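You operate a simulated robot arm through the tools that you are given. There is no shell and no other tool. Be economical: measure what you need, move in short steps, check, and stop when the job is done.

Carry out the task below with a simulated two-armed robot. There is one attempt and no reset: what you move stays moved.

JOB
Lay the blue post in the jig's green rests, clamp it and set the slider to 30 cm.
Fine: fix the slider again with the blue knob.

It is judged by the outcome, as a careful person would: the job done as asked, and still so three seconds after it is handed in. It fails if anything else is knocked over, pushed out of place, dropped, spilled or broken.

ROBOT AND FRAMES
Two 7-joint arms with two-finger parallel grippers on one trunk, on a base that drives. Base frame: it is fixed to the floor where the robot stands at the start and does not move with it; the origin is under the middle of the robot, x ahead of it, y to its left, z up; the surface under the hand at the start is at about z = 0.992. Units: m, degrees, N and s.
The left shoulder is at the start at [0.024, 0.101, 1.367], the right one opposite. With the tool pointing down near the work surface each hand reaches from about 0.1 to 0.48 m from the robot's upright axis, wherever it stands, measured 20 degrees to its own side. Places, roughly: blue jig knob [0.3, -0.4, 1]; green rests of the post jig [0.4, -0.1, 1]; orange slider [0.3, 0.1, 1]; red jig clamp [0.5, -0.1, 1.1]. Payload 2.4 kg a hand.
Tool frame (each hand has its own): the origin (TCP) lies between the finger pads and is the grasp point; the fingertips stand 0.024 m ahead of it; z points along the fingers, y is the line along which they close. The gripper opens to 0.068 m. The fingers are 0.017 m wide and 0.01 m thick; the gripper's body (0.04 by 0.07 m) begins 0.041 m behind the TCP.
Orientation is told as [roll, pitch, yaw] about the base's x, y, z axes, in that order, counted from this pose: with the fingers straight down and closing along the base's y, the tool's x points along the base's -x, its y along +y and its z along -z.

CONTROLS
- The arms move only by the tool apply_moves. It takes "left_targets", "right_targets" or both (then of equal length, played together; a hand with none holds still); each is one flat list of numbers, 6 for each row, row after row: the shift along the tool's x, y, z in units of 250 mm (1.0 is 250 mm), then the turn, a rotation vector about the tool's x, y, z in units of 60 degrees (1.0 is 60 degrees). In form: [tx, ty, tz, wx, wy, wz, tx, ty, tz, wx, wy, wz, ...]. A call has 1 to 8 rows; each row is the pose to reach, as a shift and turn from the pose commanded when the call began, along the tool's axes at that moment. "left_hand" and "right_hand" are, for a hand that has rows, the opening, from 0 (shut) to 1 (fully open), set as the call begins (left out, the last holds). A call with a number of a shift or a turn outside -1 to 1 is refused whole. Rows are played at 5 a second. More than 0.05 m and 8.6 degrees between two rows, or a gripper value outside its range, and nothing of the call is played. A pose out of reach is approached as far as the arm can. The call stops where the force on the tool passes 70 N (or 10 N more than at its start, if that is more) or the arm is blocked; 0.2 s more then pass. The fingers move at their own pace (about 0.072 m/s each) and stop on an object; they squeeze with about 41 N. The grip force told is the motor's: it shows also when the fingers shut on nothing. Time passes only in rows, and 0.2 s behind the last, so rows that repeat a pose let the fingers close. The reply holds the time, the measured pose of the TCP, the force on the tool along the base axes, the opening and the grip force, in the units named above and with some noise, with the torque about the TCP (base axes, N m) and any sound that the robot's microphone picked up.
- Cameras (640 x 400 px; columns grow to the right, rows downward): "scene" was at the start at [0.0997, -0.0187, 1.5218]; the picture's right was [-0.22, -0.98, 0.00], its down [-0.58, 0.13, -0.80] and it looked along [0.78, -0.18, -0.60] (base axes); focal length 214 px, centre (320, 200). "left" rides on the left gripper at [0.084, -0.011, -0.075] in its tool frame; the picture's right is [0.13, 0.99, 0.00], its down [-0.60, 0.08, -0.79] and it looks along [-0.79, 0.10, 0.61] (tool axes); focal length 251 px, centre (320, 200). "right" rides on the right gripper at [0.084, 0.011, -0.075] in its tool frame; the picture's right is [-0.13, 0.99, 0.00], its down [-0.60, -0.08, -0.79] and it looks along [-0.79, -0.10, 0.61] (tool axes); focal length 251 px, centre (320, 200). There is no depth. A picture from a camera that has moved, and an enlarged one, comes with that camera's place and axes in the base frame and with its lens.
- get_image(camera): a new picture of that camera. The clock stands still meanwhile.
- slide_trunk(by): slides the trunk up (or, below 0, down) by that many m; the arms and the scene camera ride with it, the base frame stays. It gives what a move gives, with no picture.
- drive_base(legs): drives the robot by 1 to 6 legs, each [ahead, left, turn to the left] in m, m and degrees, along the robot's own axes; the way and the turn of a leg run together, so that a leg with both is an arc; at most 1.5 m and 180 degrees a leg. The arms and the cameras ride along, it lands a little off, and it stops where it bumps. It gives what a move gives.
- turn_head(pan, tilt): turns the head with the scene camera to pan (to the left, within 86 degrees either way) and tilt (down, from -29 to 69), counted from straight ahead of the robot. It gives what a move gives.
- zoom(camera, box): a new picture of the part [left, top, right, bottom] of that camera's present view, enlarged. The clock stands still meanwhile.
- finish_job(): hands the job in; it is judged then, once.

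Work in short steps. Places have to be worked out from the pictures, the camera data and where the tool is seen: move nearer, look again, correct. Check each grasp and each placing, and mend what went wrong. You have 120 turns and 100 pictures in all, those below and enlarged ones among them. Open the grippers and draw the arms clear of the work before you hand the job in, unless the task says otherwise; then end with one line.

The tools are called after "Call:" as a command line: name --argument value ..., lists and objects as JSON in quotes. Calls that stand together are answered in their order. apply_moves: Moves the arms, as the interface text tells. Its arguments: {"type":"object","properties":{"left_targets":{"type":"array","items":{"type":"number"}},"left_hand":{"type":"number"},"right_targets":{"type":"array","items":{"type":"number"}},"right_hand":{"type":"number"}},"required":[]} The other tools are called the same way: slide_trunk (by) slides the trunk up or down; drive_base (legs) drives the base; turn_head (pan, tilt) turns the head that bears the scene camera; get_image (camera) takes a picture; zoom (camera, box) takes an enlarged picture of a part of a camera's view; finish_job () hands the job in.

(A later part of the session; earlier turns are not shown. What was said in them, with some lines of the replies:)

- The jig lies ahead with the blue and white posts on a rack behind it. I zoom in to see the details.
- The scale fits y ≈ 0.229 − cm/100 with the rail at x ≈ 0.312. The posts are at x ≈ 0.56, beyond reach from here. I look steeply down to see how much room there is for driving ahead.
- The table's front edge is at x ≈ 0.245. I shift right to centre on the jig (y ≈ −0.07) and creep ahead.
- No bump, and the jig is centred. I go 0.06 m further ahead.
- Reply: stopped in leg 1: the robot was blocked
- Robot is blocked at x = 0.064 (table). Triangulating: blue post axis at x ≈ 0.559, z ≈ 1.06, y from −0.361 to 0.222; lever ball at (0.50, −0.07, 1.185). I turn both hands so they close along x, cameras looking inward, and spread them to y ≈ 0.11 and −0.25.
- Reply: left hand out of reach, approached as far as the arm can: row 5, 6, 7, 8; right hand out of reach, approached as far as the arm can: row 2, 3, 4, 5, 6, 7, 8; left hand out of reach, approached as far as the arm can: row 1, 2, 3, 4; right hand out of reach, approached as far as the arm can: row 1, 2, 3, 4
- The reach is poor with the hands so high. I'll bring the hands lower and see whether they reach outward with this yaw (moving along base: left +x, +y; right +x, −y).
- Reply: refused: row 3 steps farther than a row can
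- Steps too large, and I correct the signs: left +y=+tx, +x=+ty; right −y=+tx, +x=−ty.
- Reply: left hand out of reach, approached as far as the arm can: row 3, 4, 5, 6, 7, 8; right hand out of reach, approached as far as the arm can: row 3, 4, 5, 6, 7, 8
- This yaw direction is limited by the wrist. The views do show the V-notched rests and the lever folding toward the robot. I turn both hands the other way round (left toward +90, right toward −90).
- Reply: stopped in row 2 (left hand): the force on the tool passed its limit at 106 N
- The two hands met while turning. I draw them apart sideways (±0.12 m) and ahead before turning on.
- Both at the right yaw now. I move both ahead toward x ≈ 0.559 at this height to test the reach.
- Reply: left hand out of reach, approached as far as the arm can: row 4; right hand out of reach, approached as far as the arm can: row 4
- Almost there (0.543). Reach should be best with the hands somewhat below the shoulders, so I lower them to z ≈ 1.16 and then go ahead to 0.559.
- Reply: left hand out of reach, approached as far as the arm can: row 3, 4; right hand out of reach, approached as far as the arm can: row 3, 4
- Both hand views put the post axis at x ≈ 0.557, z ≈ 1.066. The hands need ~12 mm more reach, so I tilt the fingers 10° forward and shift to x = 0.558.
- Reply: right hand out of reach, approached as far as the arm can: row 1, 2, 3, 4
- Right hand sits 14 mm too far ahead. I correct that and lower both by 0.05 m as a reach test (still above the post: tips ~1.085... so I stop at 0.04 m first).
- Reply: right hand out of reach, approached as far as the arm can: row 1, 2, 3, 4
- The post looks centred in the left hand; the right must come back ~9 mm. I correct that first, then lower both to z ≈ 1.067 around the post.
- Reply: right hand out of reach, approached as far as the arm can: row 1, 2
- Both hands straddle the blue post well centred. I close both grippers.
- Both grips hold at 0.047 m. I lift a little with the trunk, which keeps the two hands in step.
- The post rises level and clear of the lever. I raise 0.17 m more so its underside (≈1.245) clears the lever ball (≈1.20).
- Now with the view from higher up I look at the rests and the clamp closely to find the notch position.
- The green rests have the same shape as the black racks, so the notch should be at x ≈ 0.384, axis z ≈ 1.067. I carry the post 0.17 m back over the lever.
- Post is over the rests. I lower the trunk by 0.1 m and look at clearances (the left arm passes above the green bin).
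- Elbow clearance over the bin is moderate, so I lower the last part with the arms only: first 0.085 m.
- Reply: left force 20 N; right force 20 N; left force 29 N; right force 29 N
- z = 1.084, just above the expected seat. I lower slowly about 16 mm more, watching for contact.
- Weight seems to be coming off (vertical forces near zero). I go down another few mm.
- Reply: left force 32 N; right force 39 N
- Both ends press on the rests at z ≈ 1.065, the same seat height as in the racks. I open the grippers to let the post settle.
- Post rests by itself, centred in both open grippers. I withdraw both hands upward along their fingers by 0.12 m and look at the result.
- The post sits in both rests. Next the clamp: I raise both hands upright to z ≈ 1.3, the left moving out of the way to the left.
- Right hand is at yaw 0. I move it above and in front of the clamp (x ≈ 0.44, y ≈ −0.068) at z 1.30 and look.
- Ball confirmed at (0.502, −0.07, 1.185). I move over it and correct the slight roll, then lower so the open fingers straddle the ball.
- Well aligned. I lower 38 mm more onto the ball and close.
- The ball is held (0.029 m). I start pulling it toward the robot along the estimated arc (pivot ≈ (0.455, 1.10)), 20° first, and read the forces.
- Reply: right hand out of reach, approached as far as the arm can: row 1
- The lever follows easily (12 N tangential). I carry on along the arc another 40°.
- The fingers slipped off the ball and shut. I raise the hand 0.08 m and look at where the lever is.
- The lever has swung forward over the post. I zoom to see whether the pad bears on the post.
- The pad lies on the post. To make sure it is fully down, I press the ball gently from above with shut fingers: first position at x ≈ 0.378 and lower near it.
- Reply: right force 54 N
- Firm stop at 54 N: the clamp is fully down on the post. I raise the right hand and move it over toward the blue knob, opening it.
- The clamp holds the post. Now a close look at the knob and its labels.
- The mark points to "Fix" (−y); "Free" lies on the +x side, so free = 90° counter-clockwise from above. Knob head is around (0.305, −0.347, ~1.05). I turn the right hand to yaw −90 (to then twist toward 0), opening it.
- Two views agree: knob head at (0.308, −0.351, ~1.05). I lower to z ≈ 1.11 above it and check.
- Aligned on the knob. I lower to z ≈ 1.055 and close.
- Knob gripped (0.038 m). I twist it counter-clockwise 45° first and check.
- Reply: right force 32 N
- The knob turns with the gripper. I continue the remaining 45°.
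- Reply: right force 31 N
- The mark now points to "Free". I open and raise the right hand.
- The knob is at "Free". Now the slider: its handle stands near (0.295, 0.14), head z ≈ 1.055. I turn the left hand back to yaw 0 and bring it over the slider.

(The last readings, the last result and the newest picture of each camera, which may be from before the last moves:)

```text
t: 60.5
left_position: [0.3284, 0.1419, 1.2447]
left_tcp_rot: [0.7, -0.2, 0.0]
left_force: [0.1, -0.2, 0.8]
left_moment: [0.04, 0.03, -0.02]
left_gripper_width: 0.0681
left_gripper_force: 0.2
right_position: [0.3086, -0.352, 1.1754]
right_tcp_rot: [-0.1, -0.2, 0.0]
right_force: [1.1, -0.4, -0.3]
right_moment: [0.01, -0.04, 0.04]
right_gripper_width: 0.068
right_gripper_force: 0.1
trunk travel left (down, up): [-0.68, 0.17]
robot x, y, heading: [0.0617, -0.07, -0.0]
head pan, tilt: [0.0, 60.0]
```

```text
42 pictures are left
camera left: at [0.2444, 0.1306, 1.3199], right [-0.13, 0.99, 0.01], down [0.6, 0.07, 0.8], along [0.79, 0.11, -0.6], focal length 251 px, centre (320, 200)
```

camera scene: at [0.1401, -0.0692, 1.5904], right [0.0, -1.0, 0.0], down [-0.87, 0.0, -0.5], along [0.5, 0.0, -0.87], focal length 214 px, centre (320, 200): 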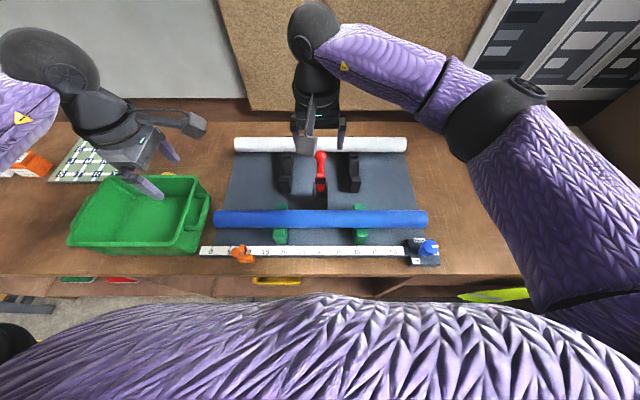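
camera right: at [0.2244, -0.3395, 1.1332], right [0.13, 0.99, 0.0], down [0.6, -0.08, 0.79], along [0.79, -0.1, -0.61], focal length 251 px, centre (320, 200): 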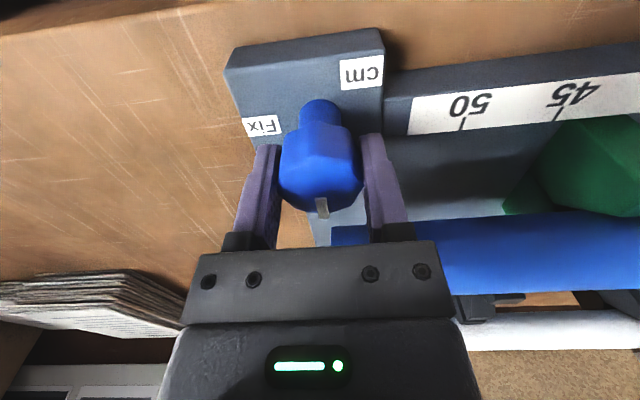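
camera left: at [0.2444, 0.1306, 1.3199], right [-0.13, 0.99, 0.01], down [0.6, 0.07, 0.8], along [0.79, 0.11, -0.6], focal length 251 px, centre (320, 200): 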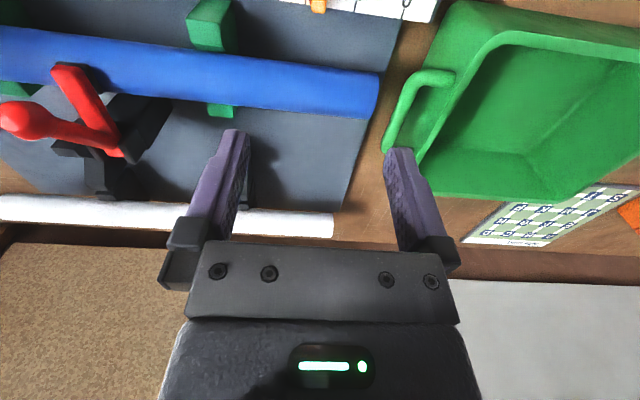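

I draw the hand back to x ≈ 0.27 so that its camera sees the slider and scale.

Call:
apply_moves --left_targets '[0.12, 0, 0.09, 0, 0, 0, 0.234, 0, 0.18, 0, 0, 0, 0.234, 0, 0.18, 0, 0, 0]'

Call:
get_image --camera "left"

Call:
zoom --camera "left" --box '[200, 0, 440, 150]'

```text
t: 61.3
left_position: [0.2703, 0.1444, 1.1995]
left_tcp_rot: [0.6, -0.2, 0.0]
left_force: [-0.2, -0.7, 0.4]
left_moment: [-0.01, 0.03, 0.03]
left_gripper_width: 0.0675
left_gripper_force: 0.1
right_position: [0.3078, -0.3505, 1.1761]
right_tcp_rot: [0.1, -0.1, 0.0]
right_force: [-0.1, 0.4, -0.6]
right_moment: [0.02, -0.03, 0.02]
right_gripper_width: 0.0678
right_gripper_force: 0.1
trunk travel left (down, up): [-0.68, 0.17]
robot x, y, heading: [0.0632, -0.0691, -0.0]
head pan, tilt: [0.0, 60.0]
```

```text
41 pictures are left
camera left: at [0.1871, 0.133, 1.2739], right [-0.13, 0.99, 0.01], down [0.6, 0.07, 0.8], along [0.79, 0.11, -0.61], focal length 251 px, centre (320, 200)
```

left: 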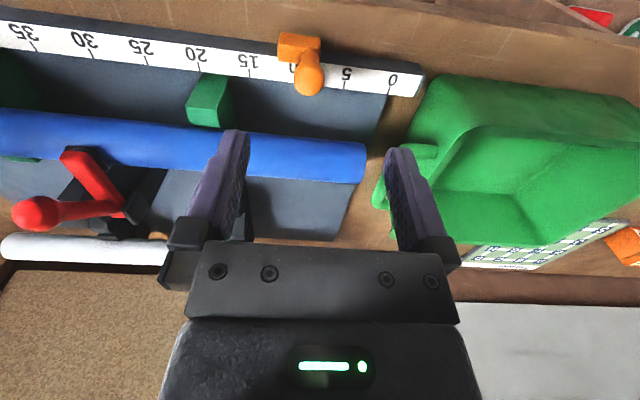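

```text
2.67 times, centred on (320, 75) of left
camera zoom: at [0.1871, 0.133, 1.2739], right [-0.13, 0.99, 0.01], down [0.6, 0.07, 0.8], along [0.79, 0.11, -0.61], focal length 670 px, centre (320, 533)
```

zoom: 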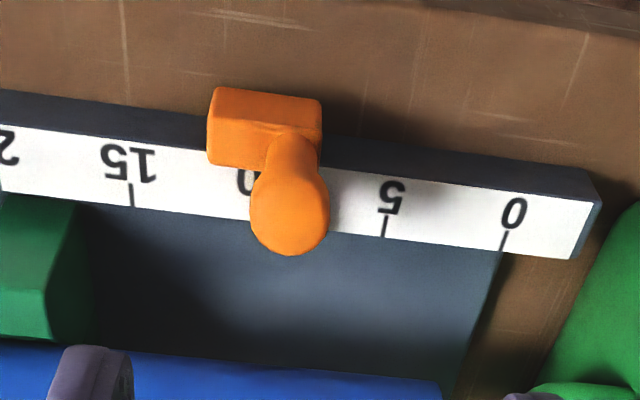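

Handle head triangulates to (0.298, 0.141, 1.055). I lower the left hand over it to z ≈ 1.062.

Call:
apply_moves --left_targets '[-0.112, -0.014, 0, 0.01, 0, 0, -0.112, -0.014, 0.15, 0.01, 0, 0, -0.112, -0.014, 0.3, 0.01, 0, 0, -0.112, -0.014, 0.43, 0.01, 0, 0, -0.112, -0.014, 0.55, 0.01, 0, 0, -0.112, -0.014, 0.55, 0.01, 0, 0]'

Call:
get_image --camera "left"

Call:
zoom --camera "scene" --box '[180, 190, 300, 280]'

```text
t: 62.7
left_position: [0.2992, 0.1422, 1.0595]
left_tcp_rot: [0.0, -0.2, 0.1]
left_force: [-0.8, 0.2, 0.2]
left_moment: [0.0, 0.0, -0.01]
left_gripper_width: 0.0679
left_gripper_force: 0.1
right_position: [0.3071, -0.3515, 1.1757]
right_tcp_rot: [0.1, -0.3, 0.0]
right_force: [0.0, 0.0, 0.3]
right_moment: [-0.01, -0.03, 0.01]
right_gripper_width: 0.0682
right_gripper_force: 0.0
trunk travel left (down, up): [-0.68, 0.17]
robot x, y, heading: [0.0622, -0.0698, -0.1]
head pan, tilt: [0.0, 60.0]
```

```text
39 pictures are left
camera left: at [0.2152, 0.1292, 1.1345], right [-0.13, 0.99, 0.0], down [0.6, 0.08, 0.8], along [0.79, 0.1, -0.61], focal length 251 px, centre (320, 200)
```

left: 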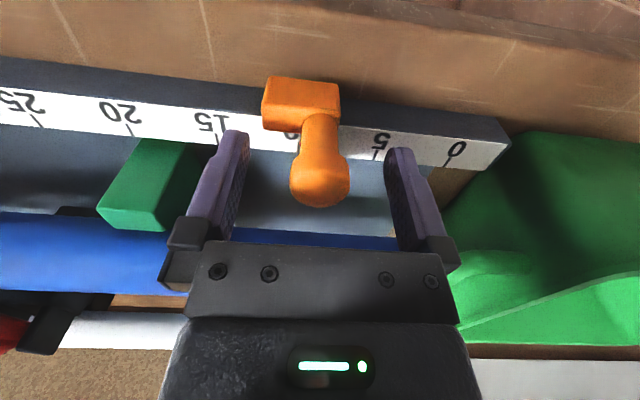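

```text
4.44 times, centred on (240, 235) of scene
camera zoom: at [0.14, -0.0684, 1.5904], right [0.0, -1.0, 0.0], down [-0.87, 0.0, -0.5], along [0.5, 0.0, -0.87], focal length 953 px, centre (676, 44)
```

zoom: 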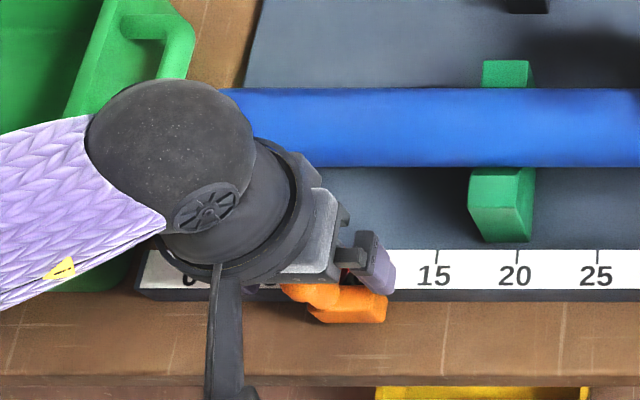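

The handle head is between the fingers. I close on it.

Call:
apply_moves --left_targets '[0, 0, 0, 0, 0, 0, 0, 0, 0, 0, 0, 0, 0, 0, 0, 0, 0, 0]' --left_hand 0

Call:
get_image --camera "left"

```text
t: 63.5
left_position: [0.2993, 0.1414, 1.0595]
left_tcp_rot: [0.0, -0.2, 0.1]
left_force: [-0.4, -1.5, -3.7]
left_moment: [0.0, -0.28, -0.06]
left_gripper_width: 0.0252
left_gripper_force: 40.9
right_position: [0.3084, -0.3513, 1.1765]
right_tcp_rot: [0.0, 0.0, 0.0]
right_force: [0.2, 0.7, 0.2]
right_moment: [-0.02, -0.01, 0.03]
right_gripper_width: 0.0679
right_gripper_force: 0.0
trunk travel left (down, up): [-0.68, 0.17]
robot x, y, heading: [0.06, -0.0676, 0.2]
head pan, tilt: [0.0, 60.0]
```

```text
37 pictures are left
camera left: at [0.2154, 0.1293, 1.1348], right [-0.13, 0.99, 0.0], down [0.6, 0.08, 0.8], along [0.79, 0.1, -0.61], focal length 251 px, centre (320, 200)
```

left: 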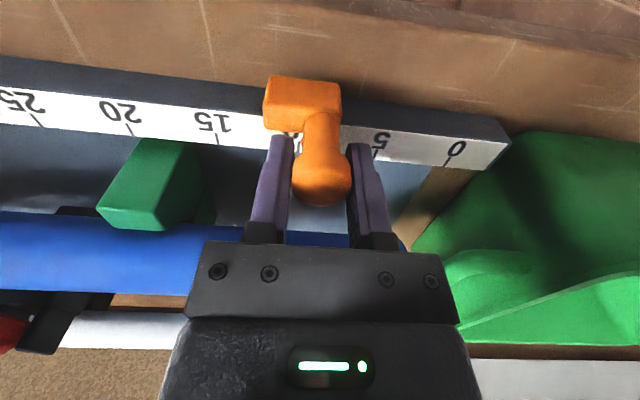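

Held. I slide it 0.16 m toward −y and then check the pointer.

Call:
apply_moves --left_targets '[0, -0.08, 0, 0, 0, 0, 0, -0.16, 0, 0, 0, 0, 0, -0.24, 0, 0, 0, 0, 0, -0.32, 0, 0, 0, 0, 0, -0.4, 0, 0, 0, 0, 0, -0.48, 0, 0, 0, 0, 0, -0.56, 0, 0, 0, 0, 0, -0.64, 0, 0, 0, 0]'

Call:
zoom --camera "left" --box '[200, 40, 440, 190]'

Call:
zoom --camera "scene" --box '[260, 210, 380, 280]'

```text
t: 65.3
left_position: [0.2995, -0.021, 1.0616]
left_tcp_rot: [-0.2, -0.3, 0.0]
left_force: [-5.2, -1.4, 0.3]
left_moment: [0.21, 0.1, -0.18]
left_gripper_width: 0.0253
left_gripper_force: 40.7
right_position: [0.3078, -0.3525, 1.1756]
right_tcp_rot: [0.1, -0.2, 0.0]
right_force: [0.5, -0.6, 0.1]
right_moment: [0.0, -0.02, 0.01]
right_gripper_width: 0.0681
right_gripper_force: 0.1
trunk travel left (down, up): [-0.68, 0.17]
robot x, y, heading: [0.0614, -0.0708, -0.2]
head pan, tilt: [0.0, 60.0]
```

```text
2.67 times, centred on (320, 115) of left
camera zoom: at [0.2155, -0.0318, 1.1372], right [-0.13, 0.99, 0.0], down [0.6, 0.08, 0.8], along [0.79, 0.1, -0.6], focal length 670 px, centre (320, 427)
```

zoom: 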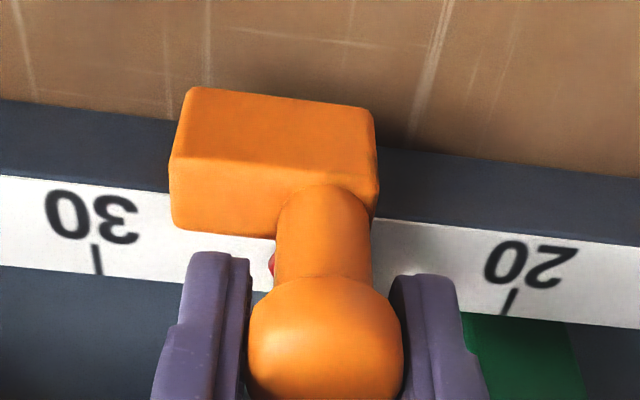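

```text
5.33 times, centred on (320, 245) of scene
camera zoom: at [0.1393, -0.0687, 1.5905], right [0.0, -1.0, 0.0], down [-0.87, 0.0, -0.5], along [0.5, 0.0, -0.87], focal length 1144 px, centre (320, -40)
```

zoom: 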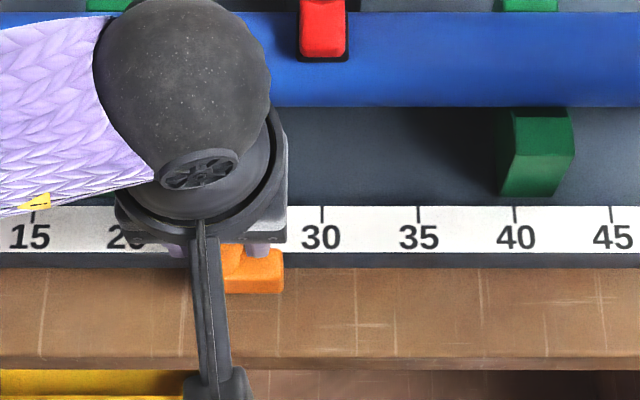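

Pointer reads about 25.8. I slide 42 mm further, release and raise the hand to read it clearly.

Call:
apply_moves --left_targets '[0, -0.06, 0, 0, 0, 0, 0, -0.12, 0, 0, 0, 0, 0, -0.168, 0, 0, 0, 0, 0, -0.168, 0, 0, 0, 0]'

Call:
apply_moves --left_targets '[0, 0, 0, 0, 0, 0, 0, 0, 0, 0, 0, 0, 0, 0, -0.15, 0, 0, 0, 0, 0, -0.3, 0, 0, 0, 0, 0.18, -0.4, 0, 0, 0, 0, 0.36, -0.4, 0, 0, 0, 0, 0.54, -0.4, 0, 0, 0, 0, 0.72, -0.4, 0, 0, 0]' --left_hand 1

Call:
zoom --camera "scene" --box '[290, 230, 350, 265]'

```text
t: 66.3
left_position: [0.3001, -0.0614, 1.0625]
left_tcp_rot: [-0.1, -0.3, 0.1]
left_force: [-1.9, -0.7, 4.6]
left_moment: [-0.02, 0.68, 0.07]
left_gripper_width: 0.0252
left_gripper_force: 40.5
right_position: [0.3076, -0.3517, 1.1764]
right_tcp_rot: [0.0, -0.1, 0.0]
right_force: [-1.3, -0.5, -0.4]
right_moment: [0.03, -0.04, 0.01]
right_gripper_width: 0.0679
right_gripper_force: 0.1
trunk travel left (down, up): [-0.68, 0.17]
robot x, y, heading: [0.0637, -0.0682, 0.2]
head pan, tilt: [0.0, 60.0]
```

```text
refused: row 5 steps farther than a row can; nothing moved
```

```text
10.67 times, centred on (320, 248) of scene
camera zoom: at [0.14, -0.0685, 1.5904], right [0.0, -1.0, 0.0], down [-0.87, 0.0, -0.5], along [0.5, 0.0, -0.87], focal length 2288 px, centre (320, -307)
```

zoom: 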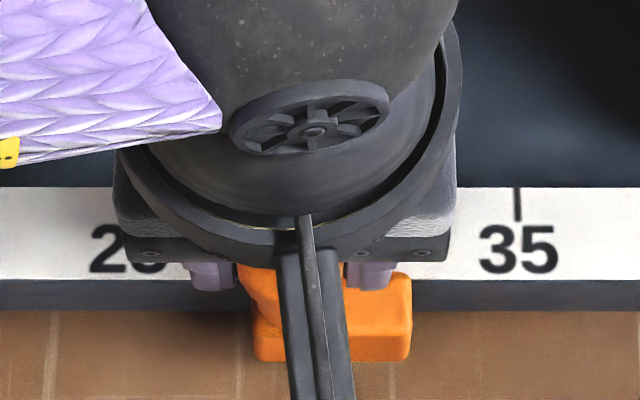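

The release move was refused for step size; I redo it with smaller rows.

Call:
apply_moves --left_targets '[0, 0, 0, 0, 0, 0, 0, 0, 0, 0, 0, 0, 0, 0, -0.15, 0, 0, 0, 0, 0, -0.3, 0, 0, 0, 0, 0.12, -0.4, 0, 0, 0, 0, 0.3, -0.4, 0, 0, 0, 0, 0.48, -0.4, 0, 0, 0, 0, 0.66, -0.4, 0, 0, 0]' --left_hand 1

Call:
zoom --camera "scene" --box '[290, 230, 350, 265]'

```text
t: 68.1
left_position: [0.298, 0.1048, 1.1619]
left_tcp_rot: [0.0, -0.3, -0.1]
left_force: [-0.4, 0.4, -0.1]
left_moment: [-0.02, 0.0, -0.02]
left_gripper_width: 0.0678
left_gripper_force: 0.0
right_position: [0.3076, -0.3514, 1.1766]
right_tcp_rot: [-0.1, 0.0, 0.1]
right_force: [0.7, -0.3, -0.1]
right_moment: [0.0, 0.04, 0.01]
right_gripper_width: 0.0678
right_gripper_force: 0.0
trunk travel left (down, up): [-0.68, 0.17]
robot x, y, heading: [0.0577, -0.0708, -0.0]
head pan, tilt: [0.0, 60.0]
```

```text
10.67 times, centred on (320, 248) of scene
camera zoom: at [0.1397, -0.0676, 1.5904], right [0.0, -1.0, 0.0], down [-0.87, 0.0, -0.5], along [0.5, 0.0, -0.87], focal length 2288 px, centre (320, -307)
```

zoom: 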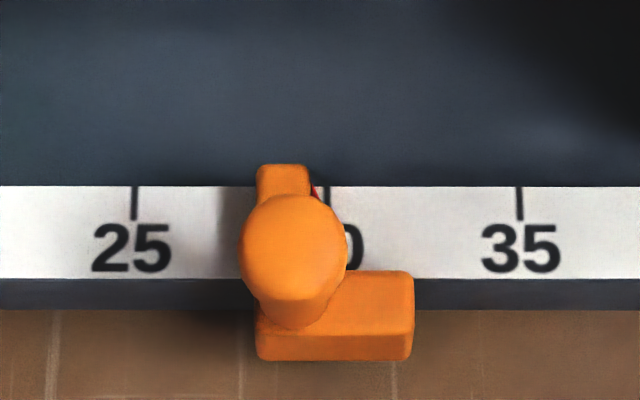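

The head hides the pointer tip from here. I bring the right hand's camera over to look at the slider from its right side.

Call:
apply_moves --right_targets '[0.01, 0.05, -0.1, 0, 0, 0, 0.03, 0.2, -0.18, 0, 0, 0, 0.05, 0.38, -0.18, 0, 0, 0, 0.06, 0.56, -0.18, 0, 0, 0, 0.07, 0.7, -0.18, 0, 0, 0, 0.07, 0.768, -0.18, 0, 0, 0]'

Call:
get_image --camera "right"

```text
t: 69.5
left_position: [0.299, 0.1046, 1.1619]
left_tcp_rot: [0.0, -0.2, 0.1]
left_force: [-0.7, -0.4, -0.5]
left_moment: [0.02, 0.02, -0.01]
left_gripper_width: 0.068
left_gripper_force: 0.0
right_position: [0.2902, -0.158, 1.2218]
right_tcp_rot: [0.0, -0.3, -0.1]
right_force: [1.3, 0.8, 0.4]
right_moment: [0.0, -0.04, -0.02]
right_gripper_width: 0.0679
right_gripper_force: 0.1
trunk travel left (down, up): [-0.68, 0.17]
robot x, y, heading: [0.058, -0.0715, 0.1]
head pan, tilt: [0.0, 60.0]
```

```text
32 pictures are left
camera right: at [0.2054, -0.1464, 1.2966], right [0.13, 0.99, 0.0], down [0.6, -0.08, 0.8], along [0.79, -0.1, -0.61], focal length 251 px, centre (320, 200)
```

right: 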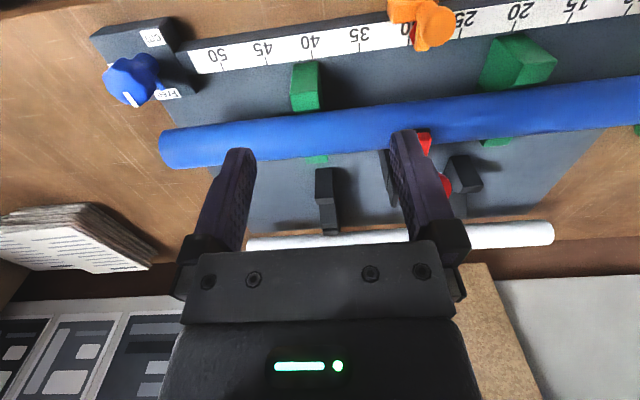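

Call:
zoom --camera "right" --box '[340, 0, 500, 70]'

```text
4.00 times, centred on (420, 35) of right
camera zoom: at [0.2054, -0.1464, 1.2966], right [0.13, 0.99, 0.0], down [0.6, -0.08, 0.8], along [0.79, -0.1, -0.61], focal length 1006 px, centre (-80, 860)
```

zoom: 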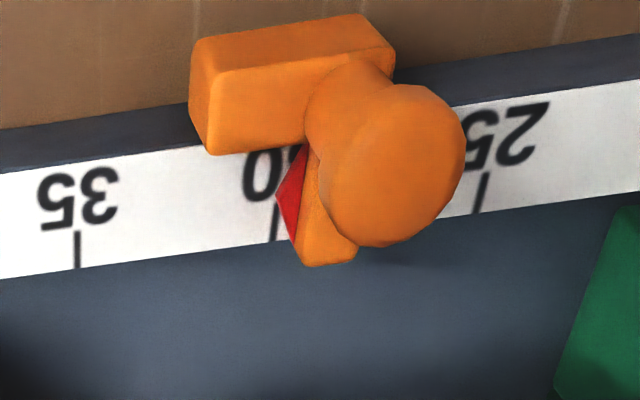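

Pointer reads just about 30.1, but parallax matters. I shift the camera 45 mm left to look nearly along the perpendicular and zoom more.

Call:
apply_moves --right_targets '[0.04, 0.09, 0, 0, 0, 0, 0.08, 0.18, 0, 0, 0, 0, 0.08, 0.18, 0, 0, 0, 0]'

Call:
zoom --camera "right" --box '[320, 20, 420, 90]'

```text
t: 70.3
left_position: [0.3, 0.1034, 1.1624]
left_tcp_rot: [0.0, -0.1, 0.1]
left_force: [-0.7, -0.2, 0.3]
left_moment: [0.0, -0.02, -0.05]
left_gripper_width: 0.0677
left_gripper_force: 0.1
right_position: [0.2688, -0.1118, 1.2216]
right_tcp_rot: [0.0, -0.1, 0.1]
right_force: [1.0, 1.3, -0.3]
right_moment: [-0.02, -0.01, 0.02]
right_gripper_width: 0.0681
right_gripper_force: 0.1
trunk travel left (down, up): [-0.68, 0.17]
robot x, y, heading: [0.0606, -0.0667, 0.3]
head pan, tilt: [0.0, 60.0]
```

```text
5.71 times, centred on (370, 55) of right
camera zoom: at [0.1847, -0.102, 1.2972], right [0.13, 0.99, 0.0], down [0.6, -0.08, 0.79], along [0.79, -0.1, -0.61], focal length 1437 px, centre (34, 1029)
```

zoom: 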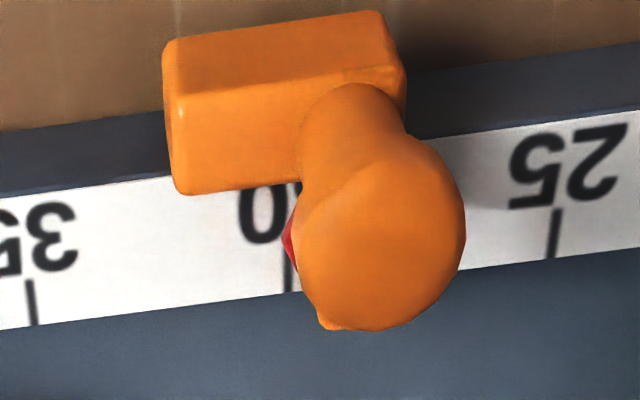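

The tick and pointer coincide within about 1 mm (≈30.1). Good. Now the right hand returns to the knob at yaw 0.

Call:
apply_moves --right_targets '[-0.02, -0.16, 0, 0, 0, 0, -0.05, -0.32, 0, 0, 0, 0, -0.08, -0.48, 0, 0, 0, 0, -0.11, -0.64, 0, 0, 0, 0, -0.14, -0.8, 0, 0, 0, 0, -0.157, -0.957, 0.05, 0, 0, 0, -0.157, -0.957, 0.2, 0, 0, 0, -0.157, -0.957, 0.36, 0, 0, 0]'

Call:
get_image --camera "right"

```text
t: 72.1
left_position: [0.2989, 0.1048, 1.1628]
left_tcp_rot: [0.0, -0.2, 0.2]
left_force: [0.0, 0.4, -0.6]
left_moment: [0.0, 0.02, -0.02]
left_gripper_width: 0.0681
left_gripper_force: 0.0
right_position: [0.3112, -0.3553, 1.1318]
right_tcp_rot: [0.0, -0.1, 0.0]
right_force: [0.0, 0.0, 0.1]
right_moment: [0.01, 0.01, 0.02]
right_gripper_width: 0.0681
right_gripper_force: 0.0
trunk travel left (down, up): [-0.68, 0.17]
robot x, y, heading: [0.0609, -0.071, 0.0]
head pan, tilt: [0.0, 60.0]
```

```text
29 pictures are left
camera right: at [0.2259, -0.344, 1.2071], right [0.13, 0.99, 0.0], down [0.6, -0.08, 0.79], along [0.79, -0.1, -0.61], focal length 251 px, centre (320, 200)
```

right: 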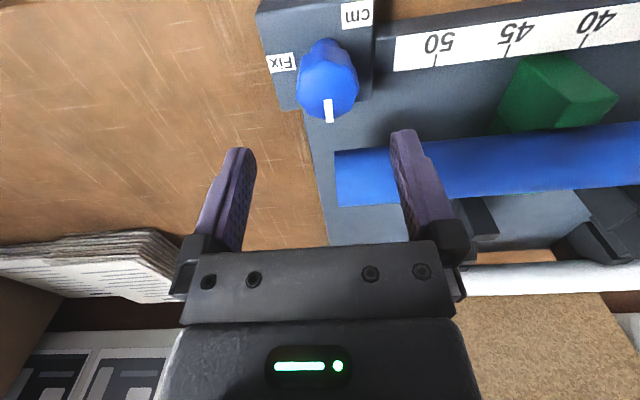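

Aligned; I fine-correct to (0.3085, −0.351), lower to z ≈ 1.058 and close.

Call:
apply_moves --right_targets '[0.01, 0.016, 0.1, 0, 0, 0, 0.01, 0.016, 0.2, 0, 0, 0, 0.01, 0.016, 0.295, 0, 0, 0, 0.01, 0.016, 0.295, 0, 0, 0]'

Call:
apply_moves --right_targets '[0, 0, 0, 0, 0, 0, 0, 0, 0, 0, 0, 0, 0, 0, 0, 0, 0, 0]' --right_hand 0

Call:
apply_moves --right_targets '[0, 0, 0, 0, 0, 0.125, 0, 0, 0, 0, 0, 0.25, 0, 0, 0, 0, 0, 0.375, 0, 0, 0, 0, 0, 0.5, 0, 0, 0, 0, 0, 0.625, 0, 0, 0, 0, 0, 0.75]'

```text
t: 73.1
left_position: [0.2993, 0.1035, 1.1616]
left_tcp_rot: [0.1, -0.2, 0.1]
left_force: [-1.1, -0.5, 0.9]
left_moment: [0.02, -0.03, 0.0]
left_gripper_width: 0.068
left_gripper_force: 0.1
right_position: [0.3088, -0.3474, 1.0577]
right_tcp_rot: [0.1, -0.1, -0.1]
right_force: [0.0, -0.3, 0.9]
right_moment: [0.03, 0.0, 0.04]
right_gripper_width: 0.0681
right_gripper_force: 0.0
trunk travel left (down, up): [-0.68, 0.17]
robot x, y, heading: [0.0637, -0.0689, 0.2]
head pan, tilt: [0.0, 60.0]
```

```text
t: 73.9
left_position: [0.2984, 0.1031, 1.1639]
left_tcp_rot: [0.0, -0.2, 0.1]
left_force: [0.2, 0.4, 0.1]
left_moment: [0.0, 0.01, 0.02]
left_gripper_width: 0.0679
left_gripper_force: 0.1
right_position: [0.3104, -0.351, 1.057]
right_tcp_rot: [0.0, -0.2, 0.0]
right_force: [0.2, -6.8, 0.3]
right_moment: [-0.39, 0.07, -0.01]
right_gripper_width: 0.0373
right_gripper_force: 45.2
trunk travel left (down, up): [-0.68, 0.17]
robot x, y, heading: [0.0626, -0.0664, -0.1]
head pan, tilt: [0.0, 60.0]
```

```text
t: 75.3
left_position: [0.3006, 0.1006, 1.1615]
left_tcp_rot: [0.0, -0.1, 0.1]
left_force: [0.1, 0.7, 0.4]
left_moment: [-0.02, 0.02, -0.01]
left_gripper_width: 0.0681
left_gripper_force: 0.1
right_position: [0.3094, -0.3509, 1.0572]
right_tcp_rot: [0.1, -0.2, -45.1]
right_force: [13.2, -9.6, -3.0]
right_moment: [-0.84, -1.14, 0.01]
right_gripper_width: 0.0376
right_gripper_force: 44.7
trunk travel left (down, up): [-0.68, 0.17]
robot x, y, heading: [0.0637, -0.0669, -0.0]
head pan, tilt: [0.0, 60.0]
```

Gripped and turned 45° back. I turn the remaining 45° to "Fix".

Call:
apply_moves --right_targets '[0, 0, 0, 0, 0, 0.125, 0, 0, 0, 0, 0, 0.25, 0, 0, 0, 0, 0, 0.375, 0, 0, 0, 0, 0, 0.5, 0, 0, 0, 0, 0, 0.625, 0, 0, 0, 0, 0, 0.76, 0, 0, 0, 0, 0, 0.76]'

Call:
get_image --camera "right"

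```text
t: 76.9
left_position: [0.3004, 0.1027, 1.1612]
left_tcp_rot: [0.0, -0.1, 0.1]
left_force: [0.1, 1.1, -0.6]
left_moment: [-0.01, 0.0, 0.0]
left_gripper_width: 0.0679
left_gripper_force: 0.0
right_position: [0.3101, -0.351, 1.0575]
right_tcp_rot: [0.0, 0.1, -90.7]
right_force: [15.2, -9.9, 1.7]
right_moment: [-0.4, -0.19, 0.18]
right_gripper_width: 0.0375
right_gripper_force: 44.8
trunk travel left (down, up): [-0.68, 0.17]
robot x, y, heading: [0.0634, -0.0684, -0.0]
head pan, tilt: [0.0, 60.0]
```

```text
28 pictures are left
camera right: at [0.3204, -0.2667, 1.1338], right [0.99, -0.14, 0.0], down [-0.09, -0.6, 0.79], along [-0.11, -0.78, -0.61], focal length 251 px, centre (320, 200)
```

right: 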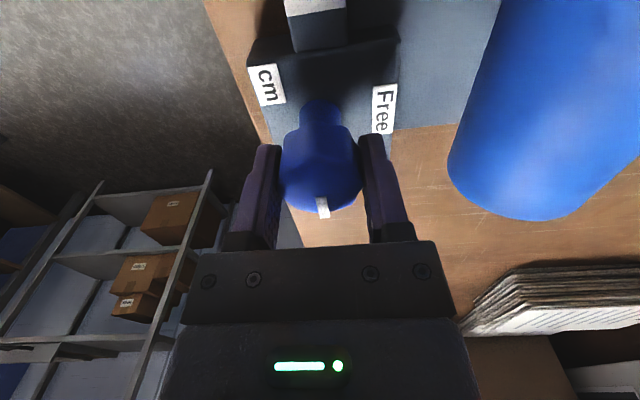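

The mark points to Fix as at the start. I open, raise the right hand straight up, and raise the left too.

Call:
apply_moves --right_targets '[0, 0, 0, 0, 0, 0, 0, 0, 0, 0, 0, 0, 0, 0, -0.16, 0, 0, 0, 0, 0, -0.32, 0, 0, 0, 0, 0, -0.48, 0, 0, 0, 0, 0, -0.64, 0, 0, 0, 0.0, 0, -0.8, 0, 0, 0]' --left_targets '[0, 0, 0, 0, 0, 0, 0, 0, 0, 0, 0, 0, 0, 0.05, -0.12, 0, 0, 0, 0, 0.1, -0.24, 0, 0, 0, 0, 0.2, -0.36, 0, 0, 0, 0, 0.3, -0.44, 0, 0, 0, 0, 0.4, -0.5, 0, 0, 0]' --right_hand 1

Call:
get_image --camera "scene"

Call:
zoom --camera "scene" --box '[290, 220, 450, 270]'

```text
t: 78.5
left_position: [0.2968, 0.2044, 1.2873]
left_tcp_rot: [-0.1, -0.3, 0.1]
left_force: [-0.1, -0.2, -0.3]
left_moment: [0.0, 0.02, -0.01]
left_gripper_width: 0.0678
left_gripper_force: 0.1
right_position: [0.3062, -0.347, 1.2579]
right_tcp_rot: [0.2, 0.0, -90.7]
right_force: [-0.7, 0.8, -0.6]
right_moment: [0.03, -0.02, -0.03]
right_gripper_width: 0.0679
right_gripper_force: 0.1
trunk travel left (down, up): [-0.68, 0.17]
robot x, y, heading: [0.0619, -0.074, -0.1]
head pan, tilt: [0.0, 60.0]
```

```text
27 pictures are left
camera scene: at [0.1395, -0.0679, 1.5904], right [0.0, -1.0, 0.0], down [-0.87, 0.0, -0.5], along [0.5, 0.0, -0.87], focal length 214 px, centre (320, 200)
```

scene: 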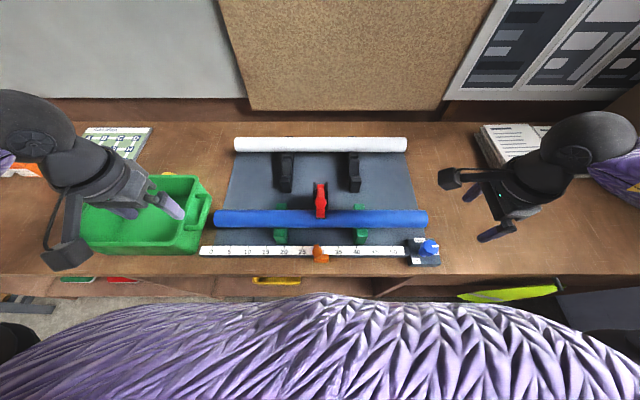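

```text
4.00 times, centred on (370, 245) of scene
camera zoom: at [0.1395, -0.0679, 1.5904], right [0.0, -1.0, 0.0], down [-0.87, 0.0, -0.5], along [0.5, 0.0, -0.87], focal length 858 px, centre (120, 20)
```

zoom: 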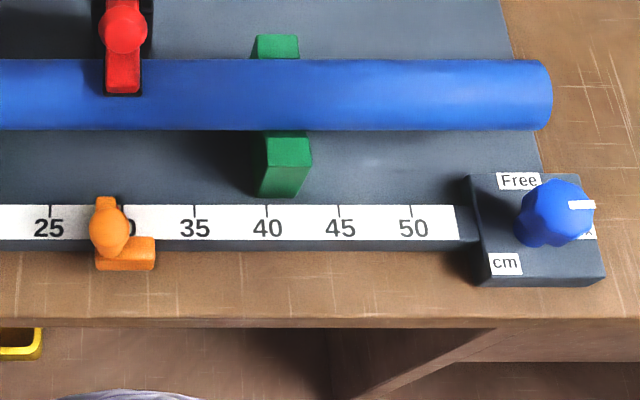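

The post is in the rests and clamped, the slider is at 30 with the knob at Fix, and both arms are clear. I hand in.

Call:
finish_job

```text
The job is handed in.
```

The blue post is in the green rests and clamped. The slider reads about 30.1 cm, by eye from the hand camera, and the blue knob is turned back to "Fix"; I did not push on the slider to test that it holds.
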